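You operate a simulated robot arm through the tools that you are given. There is no shell and no other tool.

You run a simulated robot arm. Do the job below in one go: nothing can be reset, and whatever is moved stays where it is left.

## Task
Clean the lime scale off the steel end plate with the green pad.
Fine: load the pad at the cleaner tub, leave the pad on the brown mat and the tub's lid back on. Set down upright: green pad. What is to be rubbed or washed off counts as gone when no trace of it is left.

Only the result counts: the job must be done as asked and must still hold three seconds after the hand-in. Knocking over, shifting, dropping, spilling or breaking anything else fails it. A push-on lid holds only when it is set on centred and level and pressed home; a screw cap is set on level and turned clockwise until tight.

## Robot
A 7-joint arm with a two-finger parallel gripper, fixed in place. Base frame: the origin is on the floor under the middle of its stand, x ahead of it, y to its left, z up; the work surface is at about z = 900. Lengths are in mm, angles in degrees, forces in N, time in s.
It reaches about 1372 mm from its shoulder. Its first joint turns from -149.0 to 149.0 degrees. Payload 3.43 kg.
Tool frame: the origin (TCP) lies between the finger pads and is the grasp point; the fingertips stand 30 mm ahead of it; z points along the fingers, y is the line along which they close. The gripper opens to 94 mm. The fingers are 28 mm wide and 10 mm thick; the gripper's body (50 by 96 mm) begins 55 mm behind the TCP.
Orientation is that of the tool frame in the base frame, as [roll, pitch, yaw] about the fixed x, y, z axes, in that order (R = Rz(yaw) Ry(pitch) Rx(roll)). With the fingers straight down and closing along the base's y, the tool's x points along the base's -x, its y along +y and its z along -z.

## Interface
- The arm moves only by the tool apply_moves. Its argument "steps" is a list of rows, each a list of 3 entries, a list of its own where there are three numbers: the turn, a rotation vector about the tool's x, y, z in units of 6 degrees (1.0 is 6 degrees), then the shift along the tool's x, y, z in units of 25 mm (1.0 is 25 mm), then the gripper command, from -1 (shut) to 1 (fully open), values between in proportion. In form: [[[ax, ay, az], [tx, ty, tz], grip], ...]. A call has 1 to 20 rows; each row shifts and turns the commanded pose from where the row before left it, along the tool's axes as they then stand. A call with a number of a shift or a turn outside -1 to 1 is refused whole. Each row takes 0.2 s and may step no farther than 50 mm and 8.6 degrees from the row before; otherwise, or with a gripper value out of range, the whole call is refused. Where a pose cannot be reached the arm comes as near as it can. A force on the tool above 40 N (or 10 N above the force at the start of the call, whichever is more), or a blocked arm, ends the call early, and 0.2 s more pass. The fingers move at their own pace (about 45 mm/s each) and stop on an object; they squeeze with about 34 N. The grip force told is the motor's: it shows also when the fingers shut on nothing. Time passes only in rows, and 0.2 s behind the last, so rows that do not move let the fingers close. It gives the time, the measured TCP pose, the force on the tool (base axes), the opening and the grip force at its end, in the units of the frame above (readings bear some noise), with the torque about the TCP (base axes, N m) and any sound that the robot's microphone picked up.
- Cameras (640 x 400 px; columns grow to the right, rows downward): "scene" is fixed at [220.3, -647.7, 1528.9]; the picture's right is [-0.69, -0.72, 0.00], its down [-0.63, 0.61, -0.48] and it looks along [0.35, -0.33, -0.88] (base axes); focal length 308 px, centre (320, 200). "wrist" rides on the gripper at [76, 14, -102] in the tool frame; the picture's right is [-0.18, 0.98, 0.00], its down [-0.75, -0.14, -0.64] and it looks along [-0.63, -0.12, 0.77] (tool axes); focal length 243 px, centre (320, 200). There is no depth. A picture from a camera that has moved, and an enlarged one, comes with that camera's place and axes in the base frame and with its lens.
- get_image(camera): a new picture of that camera. The clock stands still meanwhile.
- close_up(camera, box): a new picture of the part [left, top, right, bottom] of that camera's present view, enlarged. The clock stands still meanwhile.
- job_done(): hands the job in; it is judged then, once.

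Places have to be worked out from the pictures, the camera data and where the tool is seen. Open the gripper and draw the arm clear of the work before you hand the job in, unless the task says otherwise.

The tools are called after ">>>" by a JSON object that holds its "op" and its "data". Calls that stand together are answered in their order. apply_moves: Moves the arm, as the interface text tells. Its arguments: {"type":"object","properties":{"steps":{"type":"array"}},"required":["steps"]} The other tools are called the same way: get_image (camera) takes a picture; close_up (camera, box) takes an enlarged picture of a part of a camera's view; job_done () hands the job in.

At the start:

```text
t: 0.0
tcp_pos: [296.4, -941.6, 1185.2]
tcp_rot: [180.0, 0.1, -179.9]
ft_force: [0.4, -0.3, 0.4]
moment: [-0.03, 0.01, 0.01]
opening: 93.9
finger_force: 0.0
```

scene: 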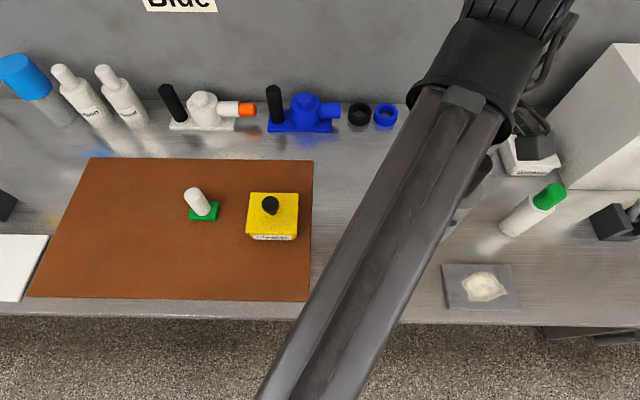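
wrist: 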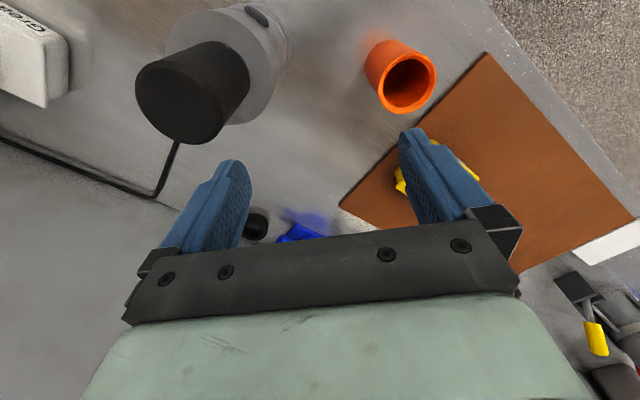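

I'll start by looking closely at the scene: the green pad with a white handle, the yellow tub with a black knob, and the steel plate with the lime scale.

>>> {"op": "close_up", "data": {"camera": "scene", "box": [160, 160, 320, 260]}}

>>> {"op": "close_up", "data": {"camera": "scene", "box": [420, 230, 580, 330]}}

>>> {"op": "get_image", "data": {"camera": "wrist"}}

```text
4.00 times, centred on (240, 210) of scene
camera zoom: at [220.3, -647.7, 1528.9], right [-0.69, -0.72, 0.0], down [-0.63, 0.61, -0.48], along [0.35, -0.33, -0.88], focal length 1230 px, centre (640, 160)
```

zoom: 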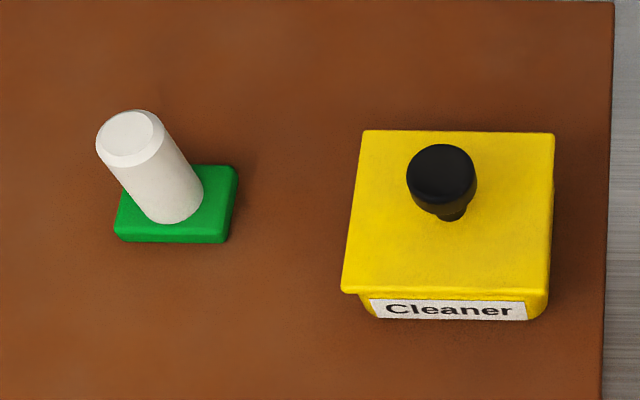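

```text
4.00 times, centred on (500, 280) of scene
camera zoom: at [220.3, -647.7, 1528.9], right [-0.69, -0.72, 0.0], down [-0.63, 0.61, -0.48], along [0.35, -0.33, -0.88], focal length 1230 px, centre (-400, -120)
```

zoom: 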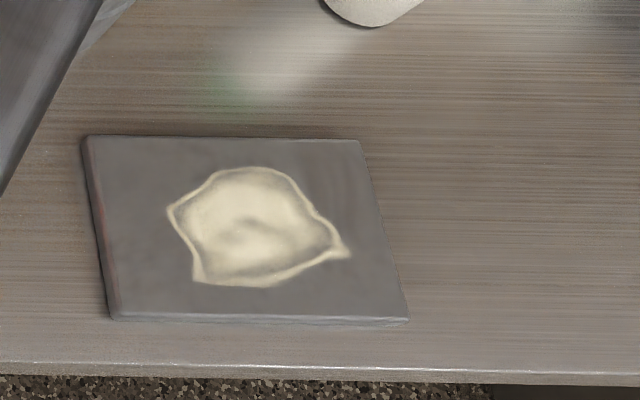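

```text
taken
camera wrist: at [220.5, -927.3, 1287.3], right [0.18, 0.98, 0.0], down [0.75, -0.14, 0.64], along [0.63, -0.12, -0.77], focal length 243 px, centre (320, 200)
```

wrist: 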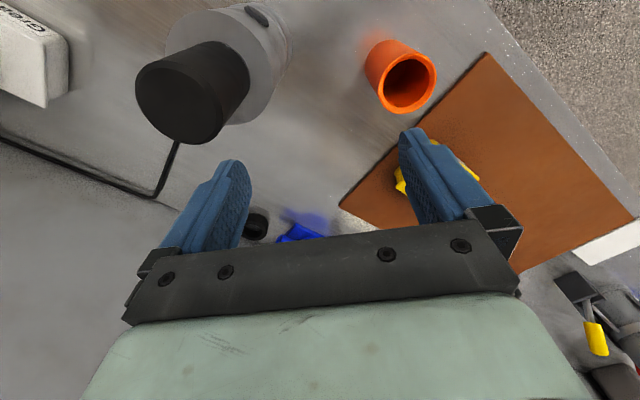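

The pad is near (624, -675), the tub near (496, -775) and the plate near (102, -976), and the bench is turned about 46° in the base frame. I'll go toward the tub, staying high, for a better look.

>>> {"op": "apply_moves", "data": {"steps": [[[0, 0, 0], [-0.9, 0.95, 0], 1], [[0, 0, 0], [-0.9, 0.95, 0], 1], [[0, 0, 0], [-0.9, 0.95, 0], 1], [[0, 0, 0], [-0.9, 0.95, 0], 1], [[0, 0, 0], [-0.9, 0.95, 0], 1], [[0, 0, 0], [0, 0, 0], 1]]}}

>>> {"op": "get_image", "data": {"camera": "wrist"}}

>>> {"op": "get_image", "data": {"camera": "scene"}}

```text
t: 1.4
tcp_pos: [409.7, -822.9, 1184.4]
tcp_rot: [-180.0, 0.0, 180.0]
ft_force: [-0.3, 0.3, -0.3]
moment: [0.0, 0.0, 0.01]
opening: 93.8
finger_force: 0.0
```

```text
taken
camera wrist: at [333.5, -806.9, 1287.3], right [0.18, 0.98, 0.0], down [0.75, -0.14, 0.64], along [0.63, -0.12, -0.77], focal length 243 px, centre (320, 200)
```

wrist: 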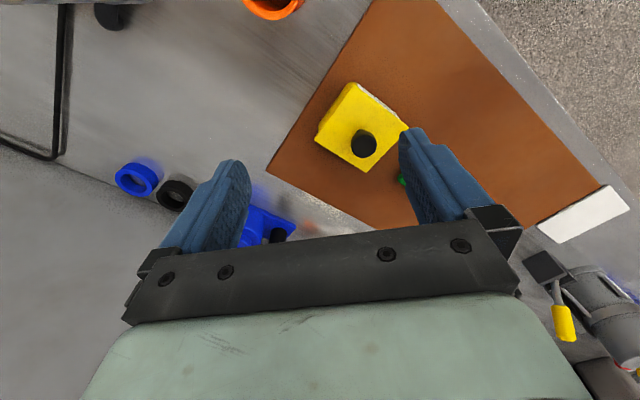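

```text
taken
```

scene: 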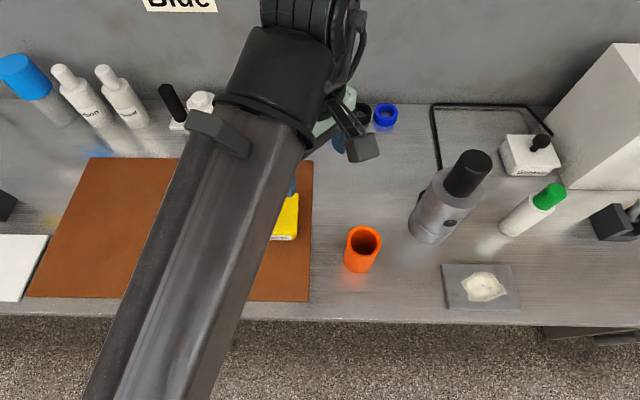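

The rays from both cameras put the knob top near (498, -777, 978), and the lid's edges lie at about 45.5°. I'll move over the knob and turn the tool about -44° to line up with the bench.

>>> {"op": "apply_moves", "data": {"steps": [[[0, 0, 0], [-0.88, 0.46, 0], 1], [[0, 0, 0], [-0.88, 0.46, 0], 1], [[0, 0, 0], [-0.88, 0.46, 0], 1], [[0, 0, 0], [-0.88, 0.46, 0], 1], [[0, 0, 0.925], [0, 0, 0], 1], [[0, 0, 0.925], [0, 0, 0], 1], [[0, 0, 0.925], [0, 0, 0], 1], [[0, 0, 0.925], [0, 0, 0], 1], [[0, 0, 0.925], [0, 0, 0], 1], [[0, 0, 0.925], [0, 0, 0], 1], [[0, 0, 0.925], [0, 0, 0], 1], [[0, 0, 0.925], [0, 0, 0], 1], [[0, 0, 0], [0, 0, 0], 1]]}}

>>> {"op": "get_image", "data": {"camera": "wrist"}}

>>> {"op": "get_image", "data": {"camera": "scene"}}

```text
t: 4.2
tcp_pos: [496.8, -777.5, 1185.1]
tcp_rot: [180.0, 0.0, 135.6]
ft_force: [-0.3, 0.6, -0.6]
moment: [0.02, -0.01, -0.01]
opening: 94.1
finger_force: 0.0
```

```text
taken
camera wrist: at [452.8, -713.2, 1287.6], right [0.82, 0.57, 0.0], down [0.44, -0.63, 0.64], along [0.37, -0.53, -0.77], focal length 243 px, centre (320, 200)
```

wrist: 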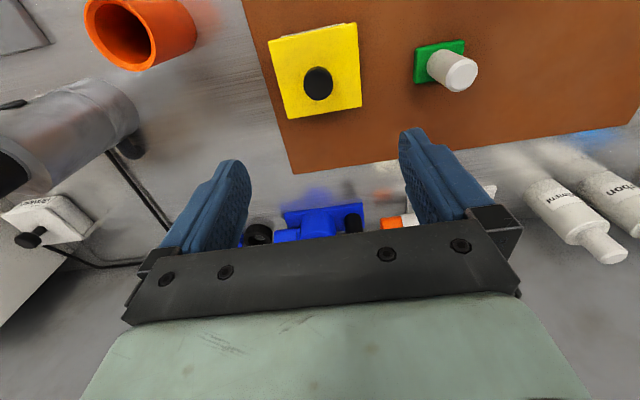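

```text
taken
```

scene: 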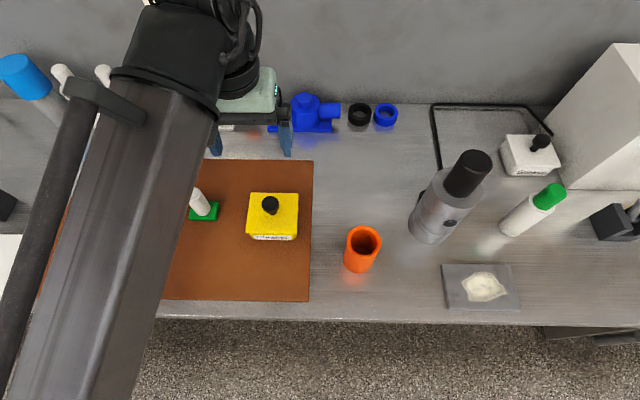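

Both cameras can see the tub now. I'll zoom in to measure the knob and the pad.

>>> {"op": "close_up", "data": {"camera": "wrist", "box": [240, 0, 400, 100]}}

>>> {"op": "close_up", "data": {"camera": "wrist", "box": [380, 10, 540, 110]}}

>>> {"op": "close_up", "data": {"camera": "scene", "box": [230, 180, 310, 230]}}

>>> {"op": "close_up", "data": {"camera": "scene", "box": [440, 120, 600, 220]}}

```text
4.00 times, centred on (320, 50) of wrist
camera zoom: at [452.8, -713.2, 1287.6], right [0.82, 0.57, 0.0], down [0.44, -0.63, 0.64], along [0.37, -0.53, -0.77], focal length 970 px, centre (320, 800)
```

zoom: 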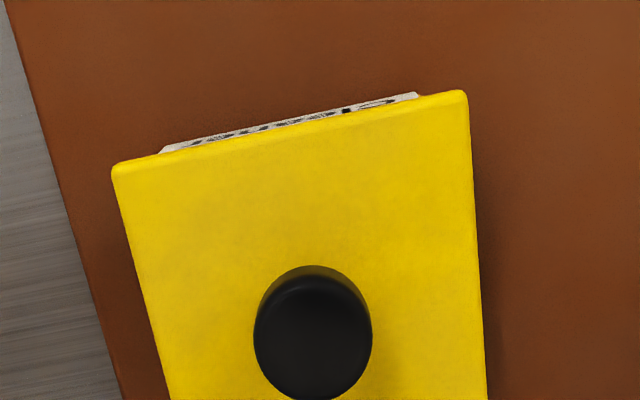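

```text
4.00 times, centred on (460, 60) of wrist
camera zoom: at [452.8, -713.2, 1287.6], right [0.82, 0.57, 0.0], down [0.44, -0.63, 0.64], along [0.37, -0.53, -0.77], focal length 970 px, centre (-240, 760)
```

zoom: 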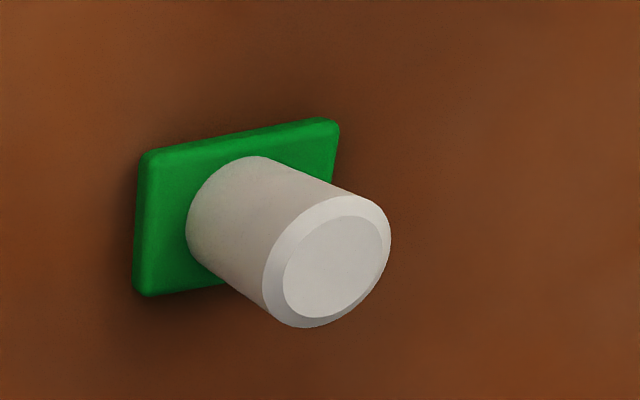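

```text
8.00 times, centred on (270, 205) of scene
camera zoom: at [220.3, -647.7, 1528.9], right [-0.69, -0.72, 0.0], down [-0.63, 0.61, -0.48], along [0.35, -0.33, -0.88], focal length 2460 px, centre (720, 160)
```

zoom: 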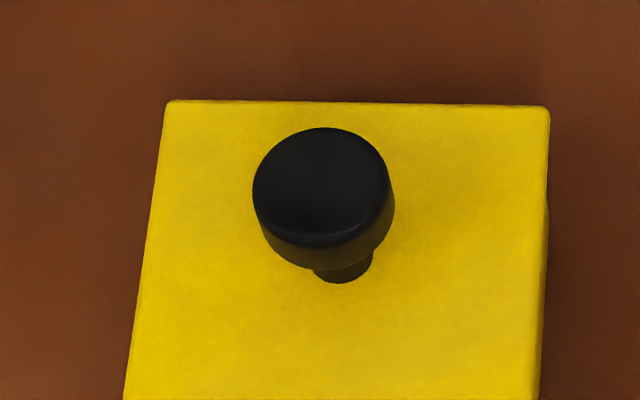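

```text
4.00 times, centred on (520, 170) of scene
camera zoom: at [220.3, -647.7, 1528.9], right [-0.69, -0.72, 0.0], down [-0.63, 0.61, -0.48], along [0.35, -0.33, -0.88], focal length 1230 px, centre (-480, 320)
```

zoom: 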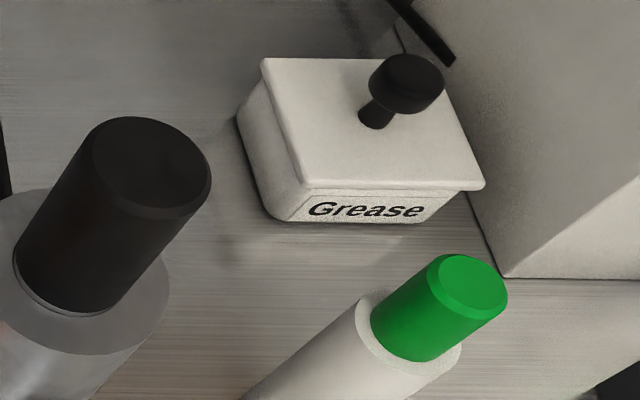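

By the scene geometry the lid top is about z=950 and the knob stands about 44 mm above it, so its top is near 995, and its axis is near (495, -776). I'll come down to just above the knob and check the alignment.

>>> {"op": "apply_moves", "data": {"steps": [[[0, 0, 0], [0.09, 0, 0.9], 1], [[0, 0, 0], [0, 0, 0.9], 1], [[0, 0, 0], [0, 0, 0.9], 1], [[0, 0, 0], [0, 0, 0.9], 1], [[0, 0, 0], [0, 0, 0.9], 1], [[0, 0, 0], [0, 0, 0.9], 1], [[0, 0, 0], [0, 0, 0], 1]]}}

>>> {"op": "get_image", "data": {"camera": "wrist"}}

>>> {"op": "get_image", "data": {"camera": "scene"}}

```text
t: 5.8
tcp_pos: [495.1, -775.9, 1050.0]
tcp_rot: [-179.9, -0.1, 135.6]
ft_force: [0.1, 0.6, -1.3]
moment: [-0.03, 0.02, -0.01]
opening: 93.9
finger_force: 0.1
```

```text
taken
camera wrist: at [451.1, -711.5, 1152.3], right [0.82, 0.57, 0.0], down [0.44, -0.63, 0.64], along [0.37, -0.53, -0.77], focal length 243 px, centre (320, 200)
```

wrist: 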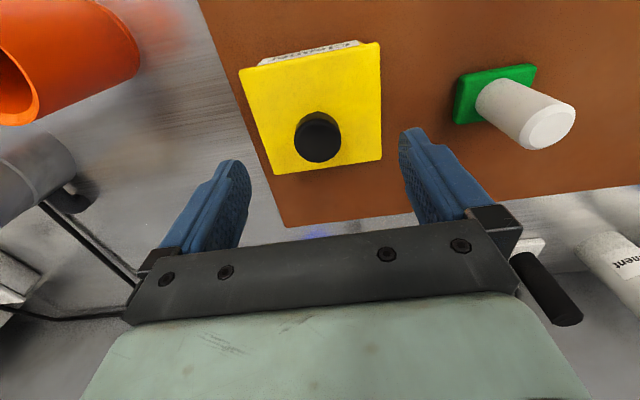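

```text
taken
```

scene: 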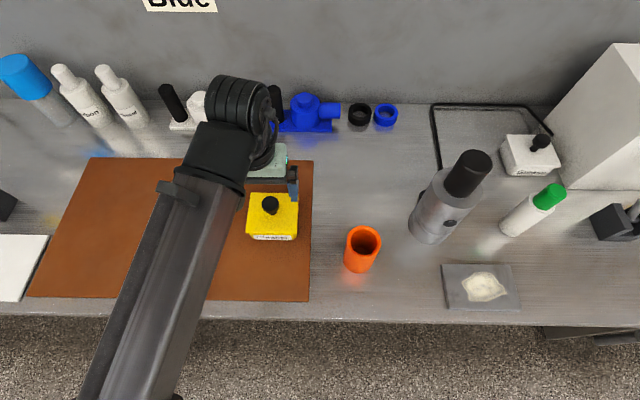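

The knob's top sits nearly on the tool axis in the wrist view. I'll zoom in to centre within a millimetre before going down.

>>> {"op": "close_up", "data": {"camera": "wrist", "box": [230, 40, 390, 180]}}

>>> {"op": "close_up", "data": {"camera": "scene", "box": [240, 140, 320, 250]}}

```text
2.86 times, centred on (310, 110) of wrist
camera zoom: at [451.1, -711.5, 1152.3], right [0.82, 0.57, 0.0], down [0.44, -0.63, 0.64], along [0.37, -0.53, -0.77], focal length 693 px, centre (349, 457)
```

zoom: 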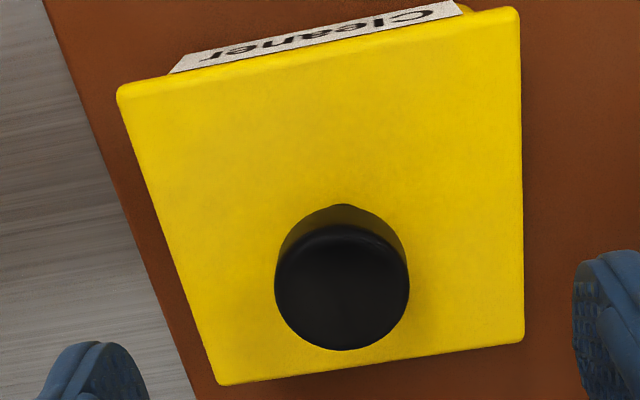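

```text
3.64 times, centred on (280, 195) of scene
camera zoom: at [220.3, -647.7, 1528.9], right [-0.69, -0.72, 0.0], down [-0.63, 0.61, -0.48], along [0.35, -0.33, -0.88], focal length 1118 px, centre (466, 218)
```

zoom: 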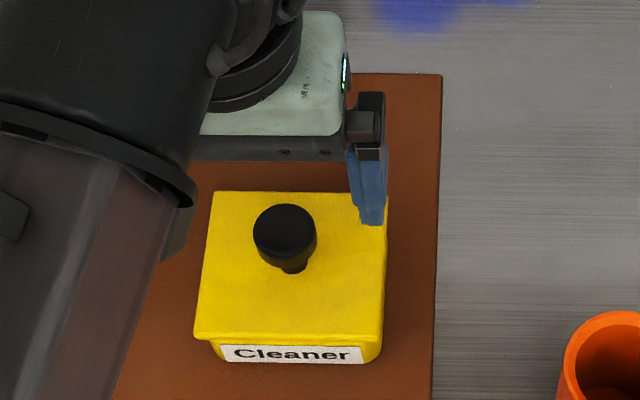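

The knob is about 1–1.5 mm off along the closing axis and otherwise centred. I'll go down to z=1000, part-close the fingers around the knob without touching it, and compare the gaps on each side.

>>> {"op": "apply_moves", "data": {"steps": [[[0, 0, 0], [0, -0.03, 0.6], 1], [[0, 0, 0], [0, 0, 0.7], 1], [[0, 0, 0], [0, 0, 0.7], 1], [[0, 0, 0], [0, 0, 0], 0.3], [[0, 0, 0], [0, 0, 0], -0.02], [[0, 0, 0], [0, 0, 0], -0.02], [[0, 0, 0], [0, 0, 0], -0.02]]}}

>>> {"op": "close_up", "data": {"camera": "wrist", "box": [230, 80, 410, 220]}}

>>> {"op": "close_up", "data": {"camera": "scene", "box": [230, 160, 310, 250]}}

```text
t: 7.4
tcp_pos: [494.6, -776.0, 1001.6]
tcp_rot: [-180.0, -0.1, 135.5]
ft_force: [0.3, 0.5, -0.2]
moment: [0.02, -0.01, 0.01]
opening: 46.0
finger_force: 0.1
```

```text
2.86 times, centred on (320, 150) of wrist
camera zoom: at [450.2, -711.5, 1102.9], right [0.82, 0.57, 0.0], down [0.44, -0.63, 0.64], along [0.37, -0.53, -0.77], focal length 693 px, centre (320, 343)
```

zoom: 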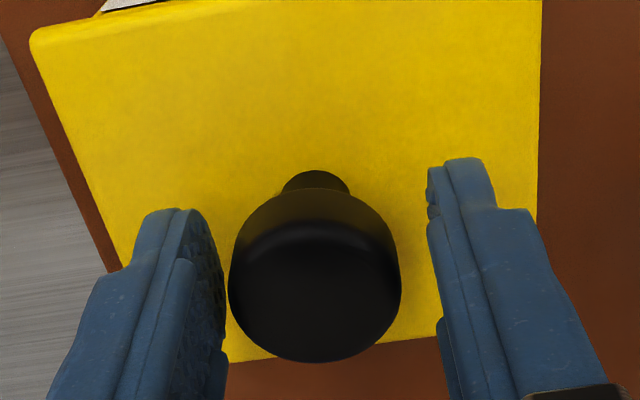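

```text
4.44 times, centred on (270, 205) of scene
camera zoom: at [220.3, -647.7, 1528.9], right [-0.69, -0.72, 0.0], down [-0.63, 0.61, -0.48], along [0.35, -0.33, -0.88], focal length 1367 px, centre (542, 178)
```

zoom: 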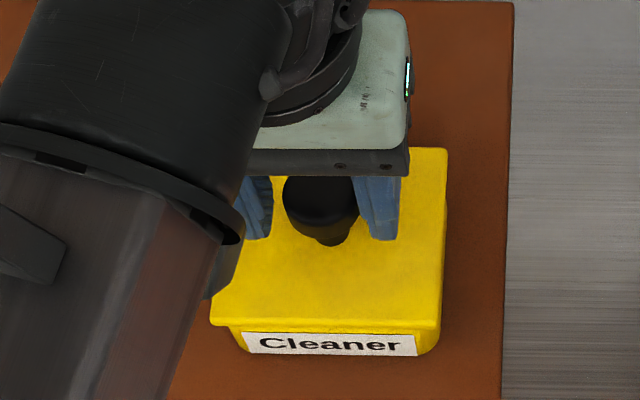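

The knob is about 1 mm toward tool -y, with its top near z=998 and its rim about 33 mm across. I'll correct that, lower to z≈990 (fingertips 7 mm above the lid) and close.

>>> {"op": "apply_moves", "data": {"steps": [[[0, 0, 0], [0, -0.04, 0.23], -0.02], [[0, 0, 0], [0, 0, 0.23], -0.02], [[0, 0, 0], [0, 0, 0], -0.2], [[0, 0, 0], [0, 0, 0], -0.4], [[0, 0, 0], [0, 0, 0], -0.6], [[0, 0, 0], [0, 0, 0], -0.6]]}}

>>> {"op": "close_up", "data": {"camera": "wrist", "box": [230, 80, 410, 220]}}

>>> {"op": "close_up", "data": {"camera": "scene", "box": [230, 160, 310, 250]}}

```text
t: 8.8
tcp_pos: [493.5, -776.3, 987.2]
tcp_rot: [-180.0, 0.0, 135.6]
ft_force: [-0.4, 0.2, -0.4]
moment: [-0.04, -0.01, 0.03]
opening: 32.2
finger_force: 33.9
heard: snap
```

```text
2.86 times, centred on (320, 150) of wrist
camera zoom: at [449.8, -712.4, 1090.9], right [0.82, 0.57, 0.0], down [0.44, -0.63, 0.64], along [0.37, -0.53, -0.77], focal length 693 px, centre (320, 343)
```

zoom: 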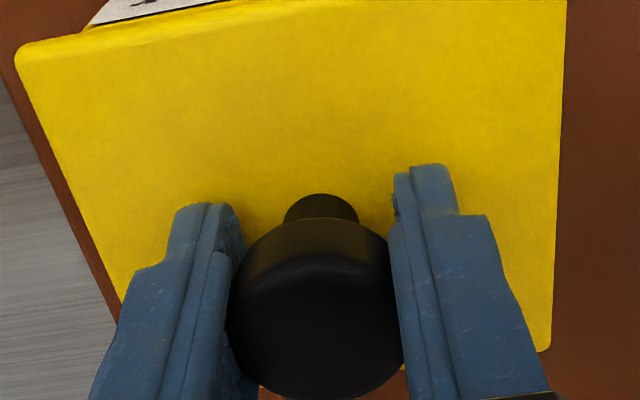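

```text
4.44 times, centred on (270, 205) of scene
camera zoom: at [220.3, -647.7, 1528.9], right [-0.69, -0.72, 0.0], down [-0.63, 0.61, -0.48], along [0.35, -0.33, -0.88], focal length 1367 px, centre (542, 178)
```

zoom: 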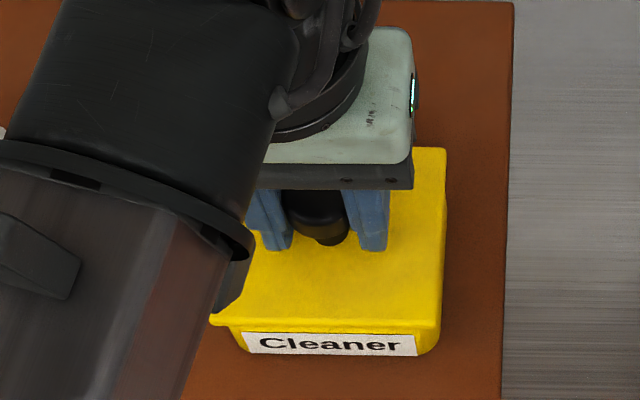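

The knob is gripped (opening 32 mm, 34 N) and a snap was heard. I'll lift slowly to see whether the lid comes free.

>>> {"op": "apply_moves", "data": {"steps": [[[0, 0, 0], [0, 0, -0.1], -1], [[0, 0, 0], [0, 0, -0.1], -1], [[0, 0, 0], [0, 0, -0.1], -1], [[0, 0, 0], [0, 0, -0.1], -1], [[0, 0, 0], [0, 0, 0], -1]]}}

>>> {"op": "close_up", "data": {"camera": "scene", "box": [230, 160, 310, 250]}}

>>> {"op": "get_image", "data": {"camera": "wrist"}}

```text
t: 10.0
tcp_pos: [494.7, -775.8, 999.5]
tcp_rot: [179.9, 0.1, 135.5]
ft_force: [0.1, 0.2, -0.6]
moment: [-0.02, 0.0, -0.01]
opening: 32.3
finger_force: 33.9
```

```text
4.44 times, centred on (270, 205) of scene
camera zoom: at [220.3, -647.7, 1528.9], right [-0.69, -0.72, 0.0], down [-0.63, 0.61, -0.48], along [0.35, -0.33, -0.88], focal length 1367 px, centre (542, 178)
```

zoom: 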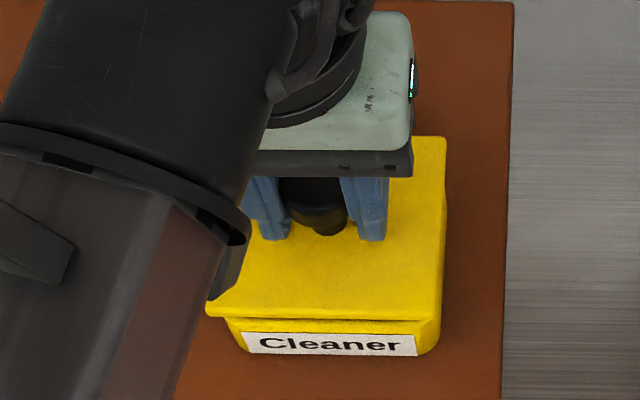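

```text
taken
camera wrist: at [449.8, -713.0, 1100.8], right [0.82, 0.57, 0.0], down [0.44, -0.63, 0.64], along [0.37, -0.53, -0.77], focal length 243 px, centre (320, 200)
```

wrist: 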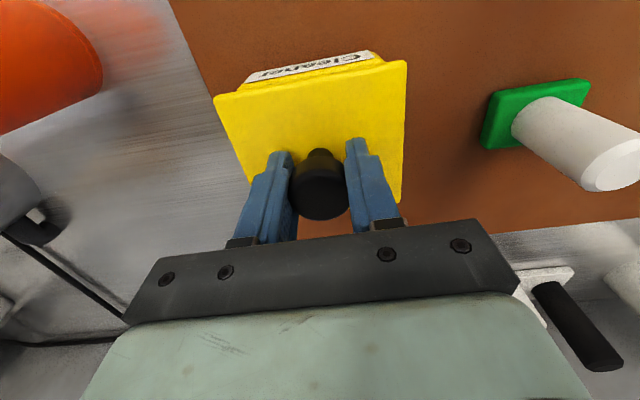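

The lid is free of the tub and the tub hasn't moved. I'll raise it well clear and look at the lid's underside and into the tub.

>>> {"op": "apply_moves", "data": {"steps": [[[0, 0, 0], [0, 0, -0.5], -1], [[0, 0, 0], [0, 0, -0.9], -1], [[0, 0, 0], [0, 0, -0.9], -1], [[0, 0, 0], [0, 0, -0.9], -1], [[0, 0, 0], [0, 0, -0.9], -1], [[0, 0, 0], [0, 0, -0.7], -1], [[0, 0, 0], [0, 0, 0], -1]]}}

>>> {"op": "get_image", "data": {"camera": "scene"}}

>>> {"op": "get_image", "data": {"camera": "wrist"}}

```text
t: 11.6
tcp_pos: [495.1, -776.9, 1119.5]
tcp_rot: [-179.9, 0.0, 135.6]
ft_force: [0.0, -0.1, -0.9]
moment: [0.01, 0.01, -0.02]
opening: 32.4
finger_force: 33.3
```

```text
taken
```

scene: 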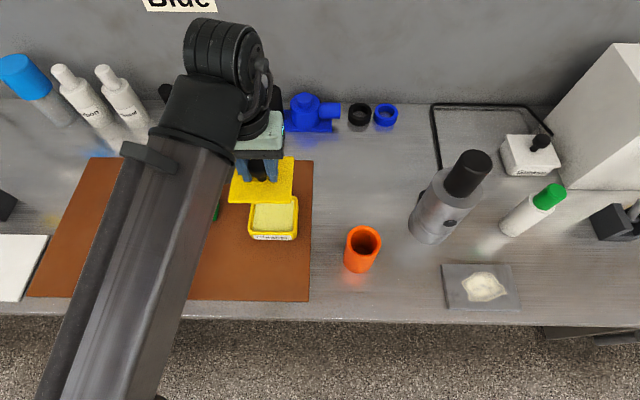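

```text
taken
camera wrist: at [450.1, -712.5, 1220.8], right [0.82, 0.57, 0.0], down [0.44, -0.63, 0.64], along [0.37, -0.53, -0.77], focal length 243 px, centre (320, 200)
```

wrist: 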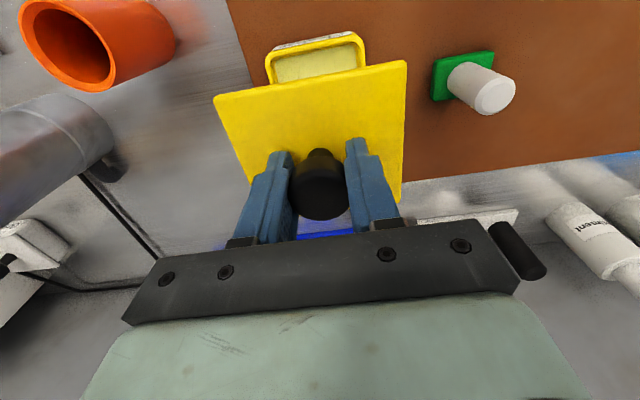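

The lid is off and the tub is open. I'll zoom in on the tub's mouth and contents and on the lid's edge.

>>> {"op": "close_up", "data": {"camera": "scene", "box": [220, 150, 320, 250]}}

>>> {"op": "close_up", "data": {"camera": "wrist", "box": [200, 20, 420, 220]}}

```text
4.00 times, centred on (270, 200) of scene
camera zoom: at [220.3, -647.7, 1528.9], right [-0.69, -0.72, 0.0], down [-0.63, 0.61, -0.48], along [0.35, -0.33, -0.88], focal length 1230 px, centre (520, 200)
```

zoom: 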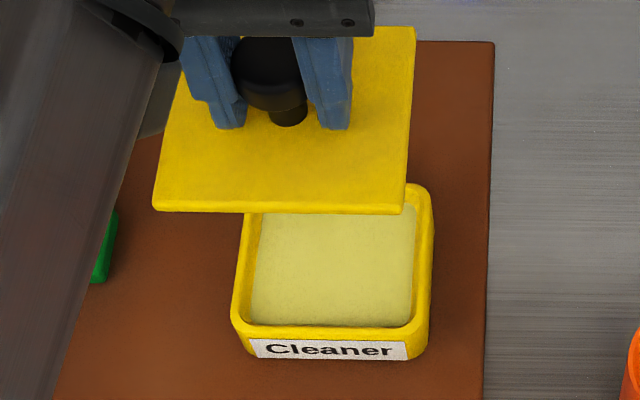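

```text
2.00 times, centred on (310, 120) of wrist
camera zoom: at [450.1, -712.5, 1220.8], right [0.82, 0.57, 0.0], down [0.44, -0.63, 0.64], along [0.37, -0.53, -0.77], focal length 485 px, centre (340, 360)
```

zoom: 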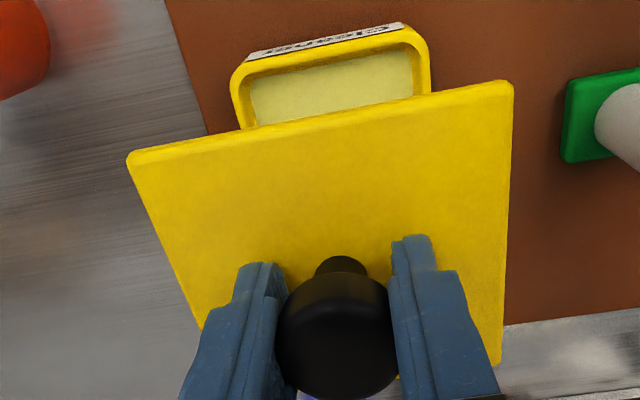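

The paste in the tub sits just under the rim. I'll carry the lid bench-left to a free spot on the mat near (701, -554), beyond the pad.

>>> {"op": "apply_moves", "data": {"steps": [[[0, 0, 0], [0.025, 0.5, 0], -1], [[0, 0, 0], [0.025, 0.97, 0], -1], [[0, 0, 0], [0.025, 0.97, 0], -1], [[0, 0, 0], [0.025, 0.97, 0], -1], [[0, 0, 0], [0.025, 0.97, 0], -1], [[0, 0, 0], [0.025, 0.97, 0], -1], [[0, 0, 0], [0.025, 0.97, 0], -1], [[0, 0, 0], [0.025, 0.97, 0], -1], [[0, 0, 0], [0.025, 0.97, 0], -1], [[0, 0, 0], [0.025, 0.97, 0], -1], [[0, 0, 0], [0.025, 0.97, 0], -1], [[0, 0, 0], [0.025, 0.97, 0], -1], [[0, 0, 0], [0.025, 0.97, 0], -1], [[0, 0, 0], [0, 0, 0], -1]]}}

>>> {"op": "get_image", "data": {"camera": "scene"}}

>>> {"op": "get_image", "data": {"camera": "wrist"}}

```text
t: 14.6
tcp_pos: [701.3, -555.8, 1118.6]
tcp_rot: [-179.9, 0.0, 135.6]
ft_force: [-0.1, -0.1, 0.2]
moment: [-0.01, 0.01, -0.01]
opening: 32.5
finger_force: 34.0
```

```text
taken
```

scene: 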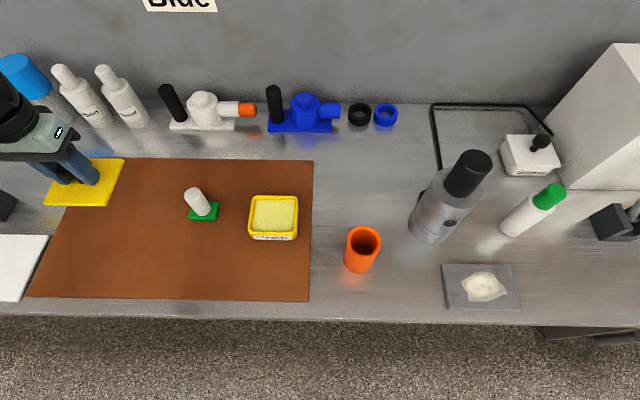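

```text
taken
camera wrist: at [656.7, -491.0, 1221.1], right [0.82, 0.57, 0.0], down [0.44, -0.63, 0.64], along [0.37, -0.53, -0.77], focal length 243 px, centre (320, 200)
```

wrist: 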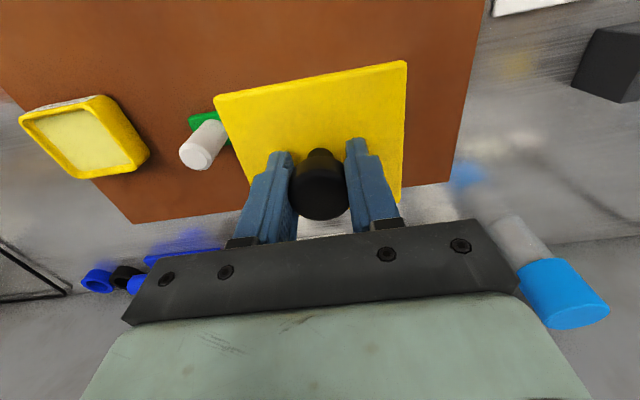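

The scene view is unobstructed now. I'll zoom in on the tub, pad and plate while I can see them.

>>> {"op": "close_up", "data": {"camera": "scene", "box": [240, 185, 310, 245]}}

>>> {"op": "close_up", "data": {"camera": "scene", "box": [175, 180, 235, 230]}}

>>> {"op": "close_up", "data": {"camera": "scene", "box": [430, 255, 530, 320]}}

>>> {"op": "close_up", "data": {"camera": "scene", "box": [20, 140, 220, 310]}}

```text
6.67 times, centred on (275, 215) of scene
camera zoom: at [220.3, -647.7, 1528.9], right [-0.69, -0.72, 0.0], down [-0.63, 0.61, -0.48], along [0.35, -0.33, -0.88], focal length 2050 px, centre (620, 100)
```

zoom: 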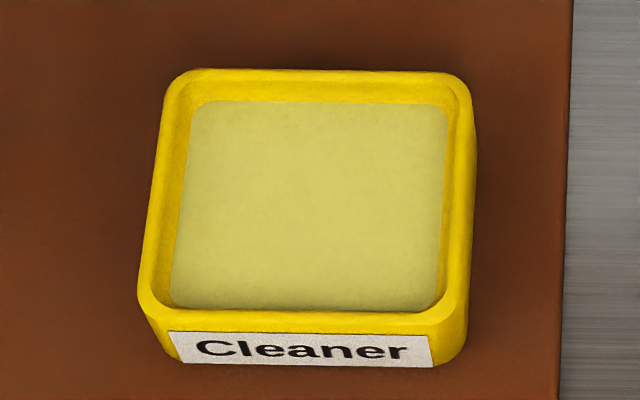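

```text
8.00 times, centred on (205, 205) of scene
camera zoom: at [220.3, -647.7, 1528.9], right [-0.69, -0.72, 0.0], down [-0.63, 0.61, -0.48], along [0.35, -0.33, -0.88], focal length 2460 px, centre (1240, 160)
```

zoom: 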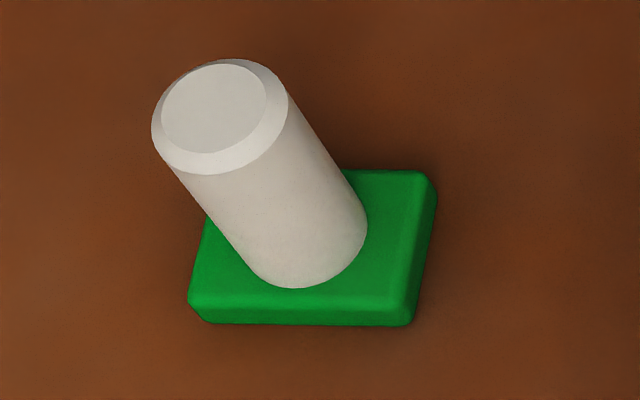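

```text
6.15 times, centred on (480, 288) of scene
camera zoom: at [220.3, -647.7, 1528.9], right [-0.69, -0.72, 0.0], down [-0.63, 0.61, -0.48], along [0.35, -0.33, -0.88], focal length 1892 px, centre (-665, -338)
```

zoom: 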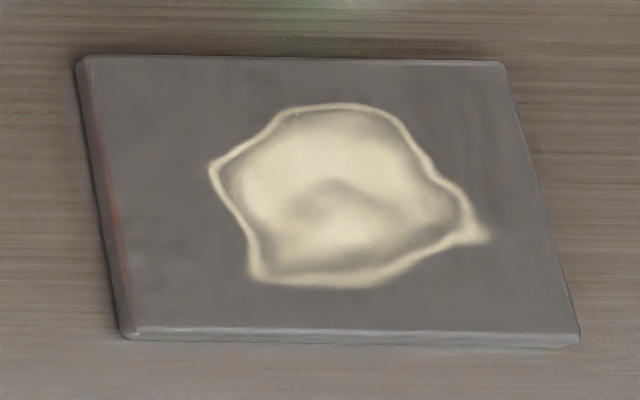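

```text
2.35 times, centred on (120, 225) of scene
camera zoom: at [220.3, -647.7, 1528.9], right [-0.69, -0.72, 0.0], down [-0.63, 0.61, -0.48], along [0.35, -0.33, -0.88], focal length 724 px, centre (791, 141)
```

zoom: 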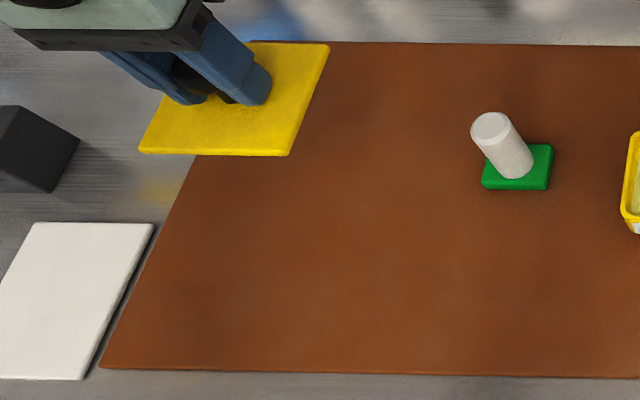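

The plate measures about 141×88 mm, centred near (103, -975) and aligned with the bench, and the scale covers roughly 85×58 mm of it. Now I'll lower the lid toward the mat.

>>> {"op": "apply_moves", "data": {"steps": [[[0, 0, 0], [0, 0, 0.87], -1], [[0, 0, 0], [0, 0, 0.87], -1], [[0, 0, 0], [0, 0, 0.87], -1], [[0, 0, 0], [0, 0, 0.87], -1], [[0, 0, 0], [0, 0, 0.87], -1], [[0, 0, 0], [0, 0, 0.87], -1], [[0, 0, 0], [0, 0, 0.6], -1], [[0, 0, 0], [0, 0, 0], -1]]}}

>>> {"op": "close_up", "data": {"camera": "scene", "box": [90, 150, 230, 260]}}

>>> {"op": "get_image", "data": {"camera": "wrist"}}

```text
t: 16.4
tcp_pos: [700.0, -554.7, 972.6]
tcp_rot: [-180.0, 0.0, 135.7]
ft_force: [0.8, -0.1, -0.5]
moment: [0.01, -0.02, -0.02]
opening: 32.3
finger_force: 33.9
```

```text
3.64 times, centred on (160, 205) of scene
camera zoom: at [220.3, -647.7, 1528.9], right [-0.69, -0.72, 0.0], down [-0.63, 0.61, -0.48], along [0.35, -0.33, -0.88], focal length 1118 px, centre (902, 182)
```

zoom: 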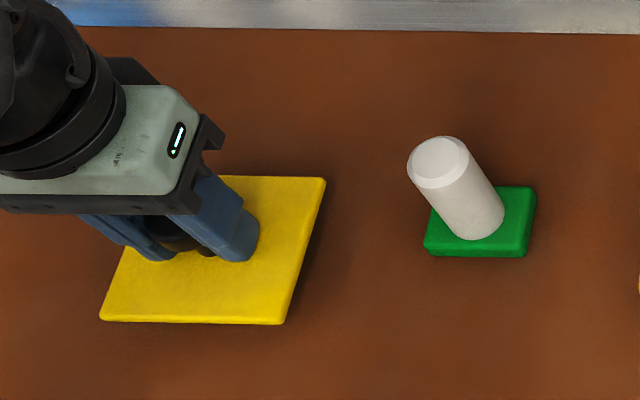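

```text
taken
camera wrist: at [656.5, -491.5, 1074.4], right [0.82, 0.57, 0.0], down [0.44, -0.63, 0.64], along [0.37, -0.53, -0.77], focal length 243 px, centre (320, 200)
```

wrist: 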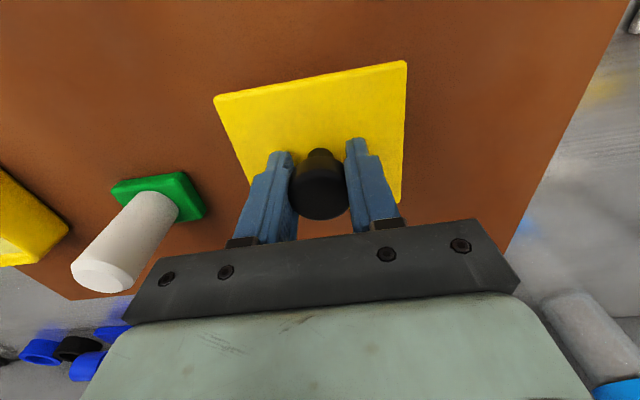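

The lid is still above the mat. I'll go down in small steps and watch the force.

>>> {"op": "apply_moves", "data": {"steps": [[[0, 0, 0], [0, 0, 0.2], -1], [[0, 0, 0], [0, 0, 0.2], -1], [[0, 0, 0], [0, 0, 0.16], -1], [[0, 0, 0], [0, 0, 0.08], -1], [[0, 0, 0], [0, 0, 0], -1]]}}

>>> {"op": "close_up", "data": {"camera": "scene", "box": [90, 150, 230, 260]}}

```text
t: 17.6
tcp_pos: [700.6, -554.3, 956.4]
tcp_rot: [-180.0, 0.0, 135.6]
ft_force: [0.1, 0.7, -0.5]
moment: [-0.03, 0.0, 0.02]
opening: 32.5
finger_force: 34.2
```

```text
3.64 times, centred on (160, 205) of scene
camera zoom: at [220.3, -647.7, 1528.9], right [-0.69, -0.72, 0.0], down [-0.63, 0.61, -0.48], along [0.35, -0.33, -0.88], focal length 1118 px, centre (902, 182)
```

zoom: 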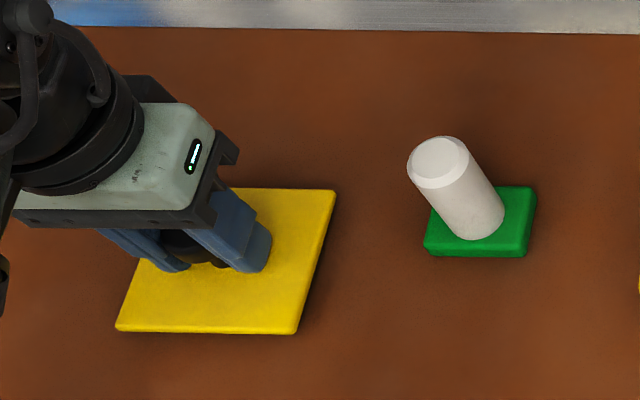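

>>> {"op": "apply_moves", "data": {"steps": [[[0, 0, 0], [0, 0, 0.1], -1], [[0, 0, 0], [0, 0, 0.08], -1], [[0, 0, 0], [0, 0, 0.08], -1], [[0, 0, 0], [0, 0, 0], -1]]}}

>>> {"op": "close_up", "data": {"camera": "scene", "box": [90, 150, 230, 260]}}

```text
t: 18.6
tcp_pos: [700.1, -554.4, 949.8]
tcp_rot: [180.0, 0.0, 135.5]
ft_force: [0.6, -0.3, 0.1]
moment: [-0.02, 0.0, -0.01]
opening: 32.5
finger_force: 34.1
```

```text
3.64 times, centred on (160, 205) of scene
camera zoom: at [220.3, -647.7, 1528.9], right [-0.69, -0.72, 0.0], down [-0.63, 0.61, -0.48], along [0.35, -0.33, -0.88], focal length 1118 px, centre (902, 182)
```

zoom: 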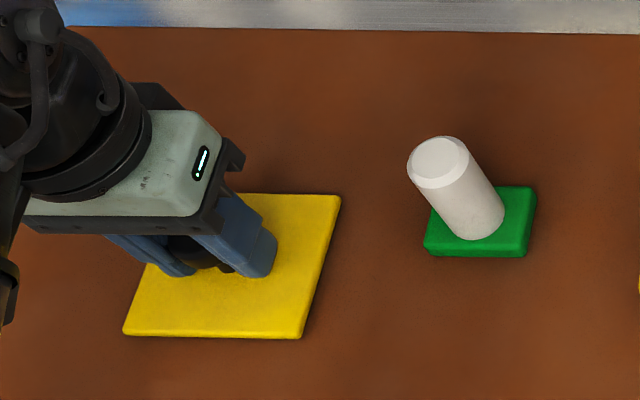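

The force still reads zero, so there's no contact at TCP z=949.8. I'll creep down another few millimetres.

>>> {"op": "apply_moves", "data": {"steps": [[[0, 0, 0], [0, 0, 0.06], -1], [[0, 0, 0], [0, 0, 0.06], -1], [[0, 0, 0], [0, 0, 0.04], -1], [[0, 0, 0], [0, 0, 0], -1]]}}

>>> {"op": "close_up", "data": {"camera": "scene", "box": [90, 180, 190, 260]}}

```text
t: 19.6
tcp_pos: [700.0, -554.7, 947.1]
tcp_rot: [-180.0, 0.1, 135.6]
ft_force: [1.7, -0.2, 23.5]
moment: [0.06, 0.04, -0.01]
opening: 32.5
finger_force: 33.8
```

```text
5.00 times, centred on (140, 220) of scene
camera zoom: at [220.3, -647.7, 1528.9], right [-0.69, -0.72, 0.0], down [-0.63, 0.61, -0.48], along [0.35, -0.33, -0.88], focal length 1537 px, centre (1220, 100)
```

zoom: 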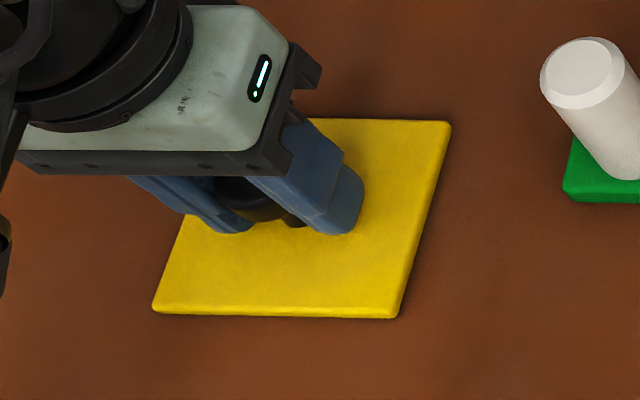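

The lid touched the mat at about TCP z=947.5. I'll ease off the press slightly, open the fingers and rise clear.

>>> {"op": "apply_moves", "data": {"steps": [[[0, 0, 0], [0, 0, -0.05], -1], [[0, 0, 0], [0, 0, 0], -1], [[0, 0, 0], [0, 0, 0], 0.1], [[0, 0, 0], [0, 0, 0], 0.3], [[0, 0, 0], [0, 0, 0], 0.3], [[0, 0, 0], [0, 0, 0], 0.3]]}}

>>> {"op": "close_up", "data": {"camera": "wrist", "box": [200, 50, 440, 220]}}

>>> {"op": "close_up", "data": {"camera": "scene", "box": [90, 180, 190, 260]}}

```text
t: 21.0
tcp_pos: [700.7, -554.3, 946.5]
tcp_rot: [179.9, 0.0, 135.6]
ft_force: [-0.1, 0.5, 0.1]
moment: [0.01, 0.06, 0.0]
opening: 61.1
finger_force: 0.0
```

```text
2.35 times, centred on (320, 135) of wrist
camera zoom: at [656.5, -491.2, 1049.5], right [0.82, 0.57, 0.0], down [0.44, -0.63, 0.64], along [0.37, -0.53, -0.77], focal length 571 px, centre (320, 353)
```

zoom: 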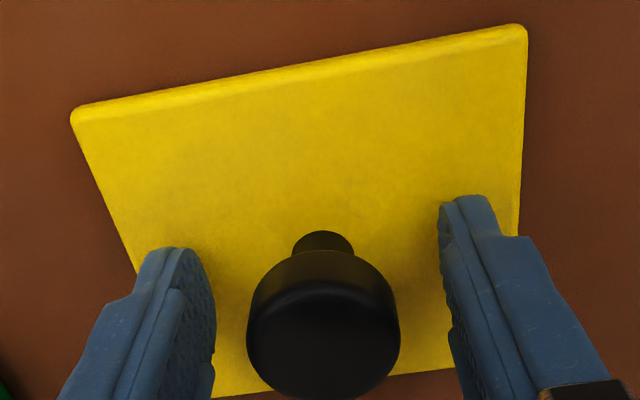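

```text
5.00 times, centred on (140, 220) of scene
camera zoom: at [220.3, -647.7, 1528.9], right [-0.69, -0.72, 0.0], down [-0.63, 0.61, -0.48], along [0.35, -0.33, -0.88], focal length 1537 px, centre (1220, 100)
```

zoom: 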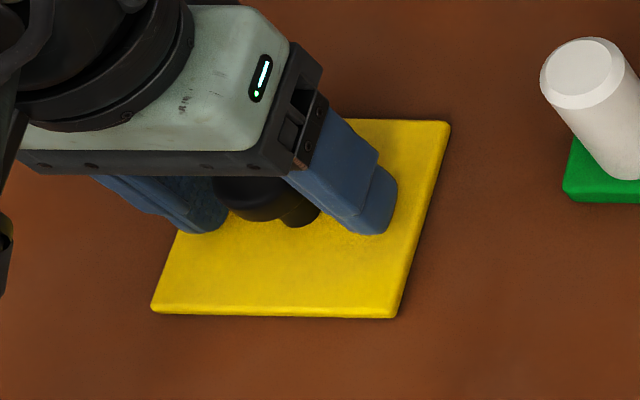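

The lid is down and released. I'll rise and go over the pad's handle at about (624.6, -675.4).

>>> {"op": "apply_moves", "data": {"steps": [[[0, 0, 0], [0, 0, -0.5], 0.3], [[0, 0, 0], [0, 0, -1], 0.3], [[0, 0, 0], [0, 0, -1], 0.3], [[0, 0, 0], [0, 0, -1], 0.5], [[0, 0, 0], [0, 0, -1], 0.5], [[0, 0, 0], [-0.203, -0.93, 0], 0.5], [[0, 0, 0], [-0.203, -0.93, 0], 0.5], [[0, 0, 0], [-0.203, -0.93, 0], 0.5], [[0, 0, 0], [-0.203, -0.93, 0], 0.5], [[0, 0, 0], [-0.203, -0.93, 0], 0.5], [[0, 0, 0], [-0.203, -0.93, 0], 0.5], [[0, 0, 0], [0, 0, 0], 0.5]]}}

>>> {"op": "get_image", "data": {"camera": "wrist"}}

>>> {"op": "get_image", "data": {"camera": "scene"}}

```text
t: 23.6
tcp_pos: [625.1, -677.1, 1060.3]
tcp_rot: [180.0, 0.0, 135.6]
ft_force: [0.3, 0.6, 0.0]
moment: [0.01, 0.03, 0.01]
opening: 70.4
finger_force: 0.1
```

```text
taken
camera wrist: at [580.5, -611.7, 1162.3], right [0.82, 0.57, 0.0], down [0.44, -0.63, 0.64], along [0.37, -0.53, -0.77], focal length 243 px, centre (320, 200)
```

wrist: 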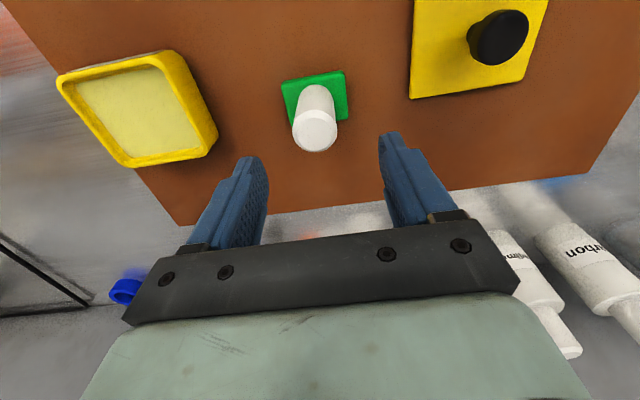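

```text
taken
```

scene: 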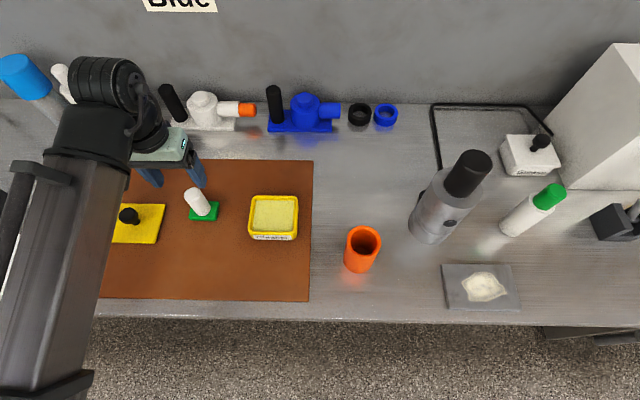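

The handle is nearly under the TCP. I'll zoom in to check the centring and the pad's angle.

>>> {"op": "close_up", "data": {"camera": "wrist", "box": [250, 50, 390, 170]}}

>>> {"op": "close_up", "data": {"camera": "wrist", "box": [40, 30, 240, 180]}}

```text
3.33 times, centred on (320, 110) of wrist
camera zoom: at [580.5, -611.7, 1162.3], right [0.82, 0.57, 0.0], down [0.44, -0.63, 0.64], along [0.37, -0.53, -0.77], focal length 809 px, centre (320, 500)
```

zoom: 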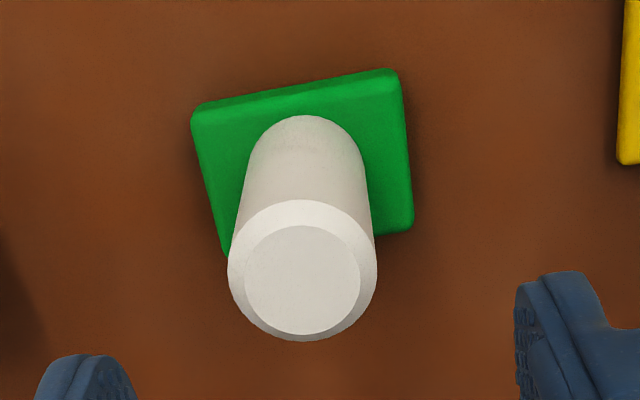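

```text
2.67 times, centred on (140, 105) of wrist
camera zoom: at [580.5, -611.7, 1162.3], right [0.82, 0.57, 0.0], down [0.44, -0.63, 0.64], along [0.37, -0.53, -0.77], focal length 647 px, centre (800, 453)
```

zoom: 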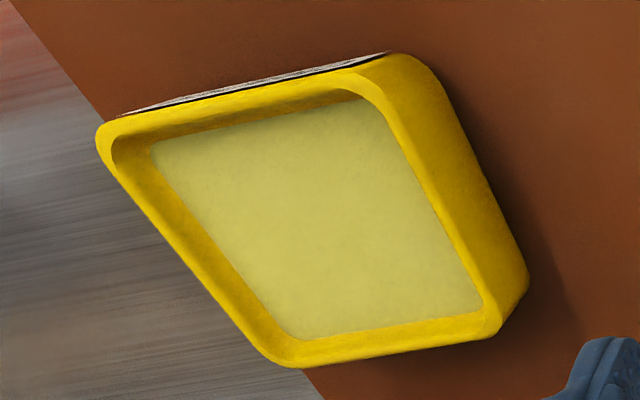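

The handle is about 3 mm toward tool -y and 2 mm toward tool -x, and its top is near z=989. I'll correct for that, come down around the handle and compare the gaps.

>>> {"op": "apply_moves", "data": {"steps": [[[0, 0, 0], [-0.07, -0.112, 0], 0.5], [[0, 0, 0], [0, 0, 0.8], 0.5], [[0, 0, 0], [0, 0, 0.8], 0.3], [[0, 0, 0], [0, 0, 0.8], 0.1], [[0, 0, 0], [0, 0, 0.6], 0.1], [[0, 0, 0], [0, 0, 0], 0.1], [[0, 0, 0], [0, 0, 0], 0.1]]}}

>>> {"op": "close_up", "data": {"camera": "wrist", "box": [220, 60, 420, 220]}}

>>> {"op": "close_up", "data": {"camera": "scene", "box": [140, 140, 240, 240]}}

```text
t: 25.2
tcp_pos: [623.9, -679.2, 984.2]
tcp_rot: [-180.0, 0.0, 135.5]
ft_force: [-0.7, 0.3, 0.0]
moment: [0.03, -0.01, 0.01]
opening: 51.7
finger_force: 0.0
```

```text
2.50 times, centred on (320, 140) of wrist
camera zoom: at [580.3, -615.7, 1087.2], right [0.82, 0.57, 0.0], down [0.44, -0.63, 0.64], along [0.37, -0.53, -0.77], focal length 606 px, centre (320, 350)
```

zoom: 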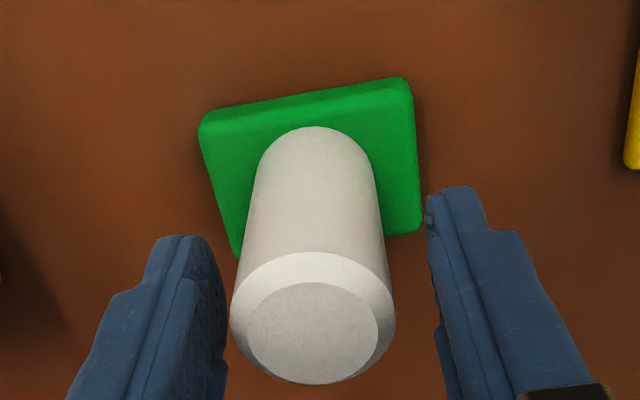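

```text
4.00 times, centred on (190, 190) of scene
camera zoom: at [220.3, -647.7, 1528.9], right [-0.69, -0.72, 0.0], down [-0.63, 0.61, -0.48], along [0.35, -0.33, -0.88], focal length 1230 px, centre (840, 240)
```

zoom: 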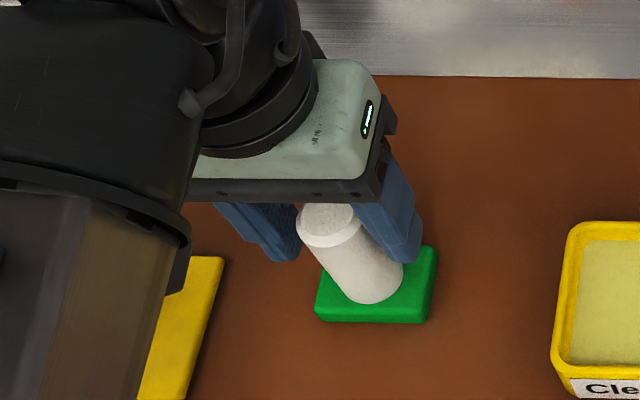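

The handle is centred within about a millimetre. I'll lower to z≈957, leaving the fingertips about 10 mm above the pad, and grip.

>>> {"op": "apply_moves", "data": {"steps": [[[0, 0, 0], [0.02, -0.025, 0.54], 0.1], [[0, 0, 0], [0, 0, 0.54], 0.1], [[0, 0, 0], [0, 0, 0], 0.0], [[0, 0, 0], [0, 0, 0], -0.2], [[0, 0, 0], [0, 0, 0], -0.6], [[0, 0, 0], [0, 0, 0], -1], [[0, 0, 0], [0, 0, 0], -1]]}}

>>> {"op": "close_up", "data": {"camera": "wrist", "box": [220, 60, 420, 220]}}

>>> {"op": "close_up", "data": {"camera": "scene", "box": [140, 140, 240, 240]}}

```text
t: 26.8
tcp_pos: [624.9, -680.6, 958.1]
tcp_rot: [180.0, 0.0, 135.6]
ft_force: [0.3, 0.4, 0.7]
moment: [0.0, 0.01, -0.02]
opening: 32.9
finger_force: 34.3
```

```text
2.50 times, centred on (320, 140) of wrist
camera zoom: at [579.5, -615.4, 1060.4], right [0.82, 0.57, 0.0], down [0.44, -0.63, 0.64], along [0.37, -0.53, -0.77], focal length 606 px, centre (320, 350)
```

zoom: 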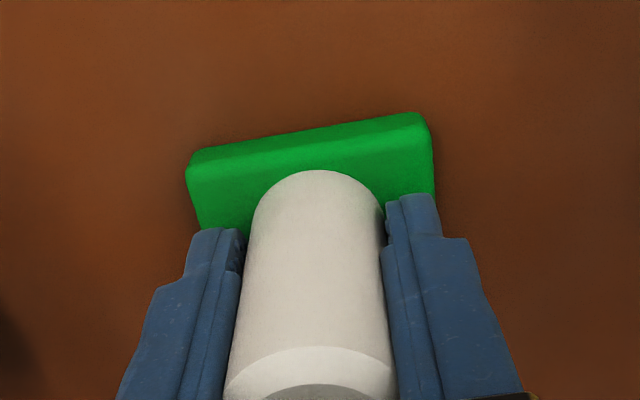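

```text
4.00 times, centred on (190, 190) of scene
camera zoom: at [220.3, -647.7, 1528.9], right [-0.69, -0.72, 0.0], down [-0.63, 0.61, -0.48], along [0.35, -0.33, -0.88], focal length 1230 px, centre (840, 240)
```

zoom: 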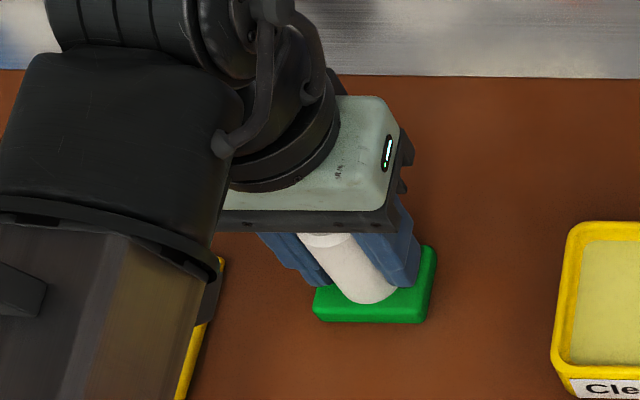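

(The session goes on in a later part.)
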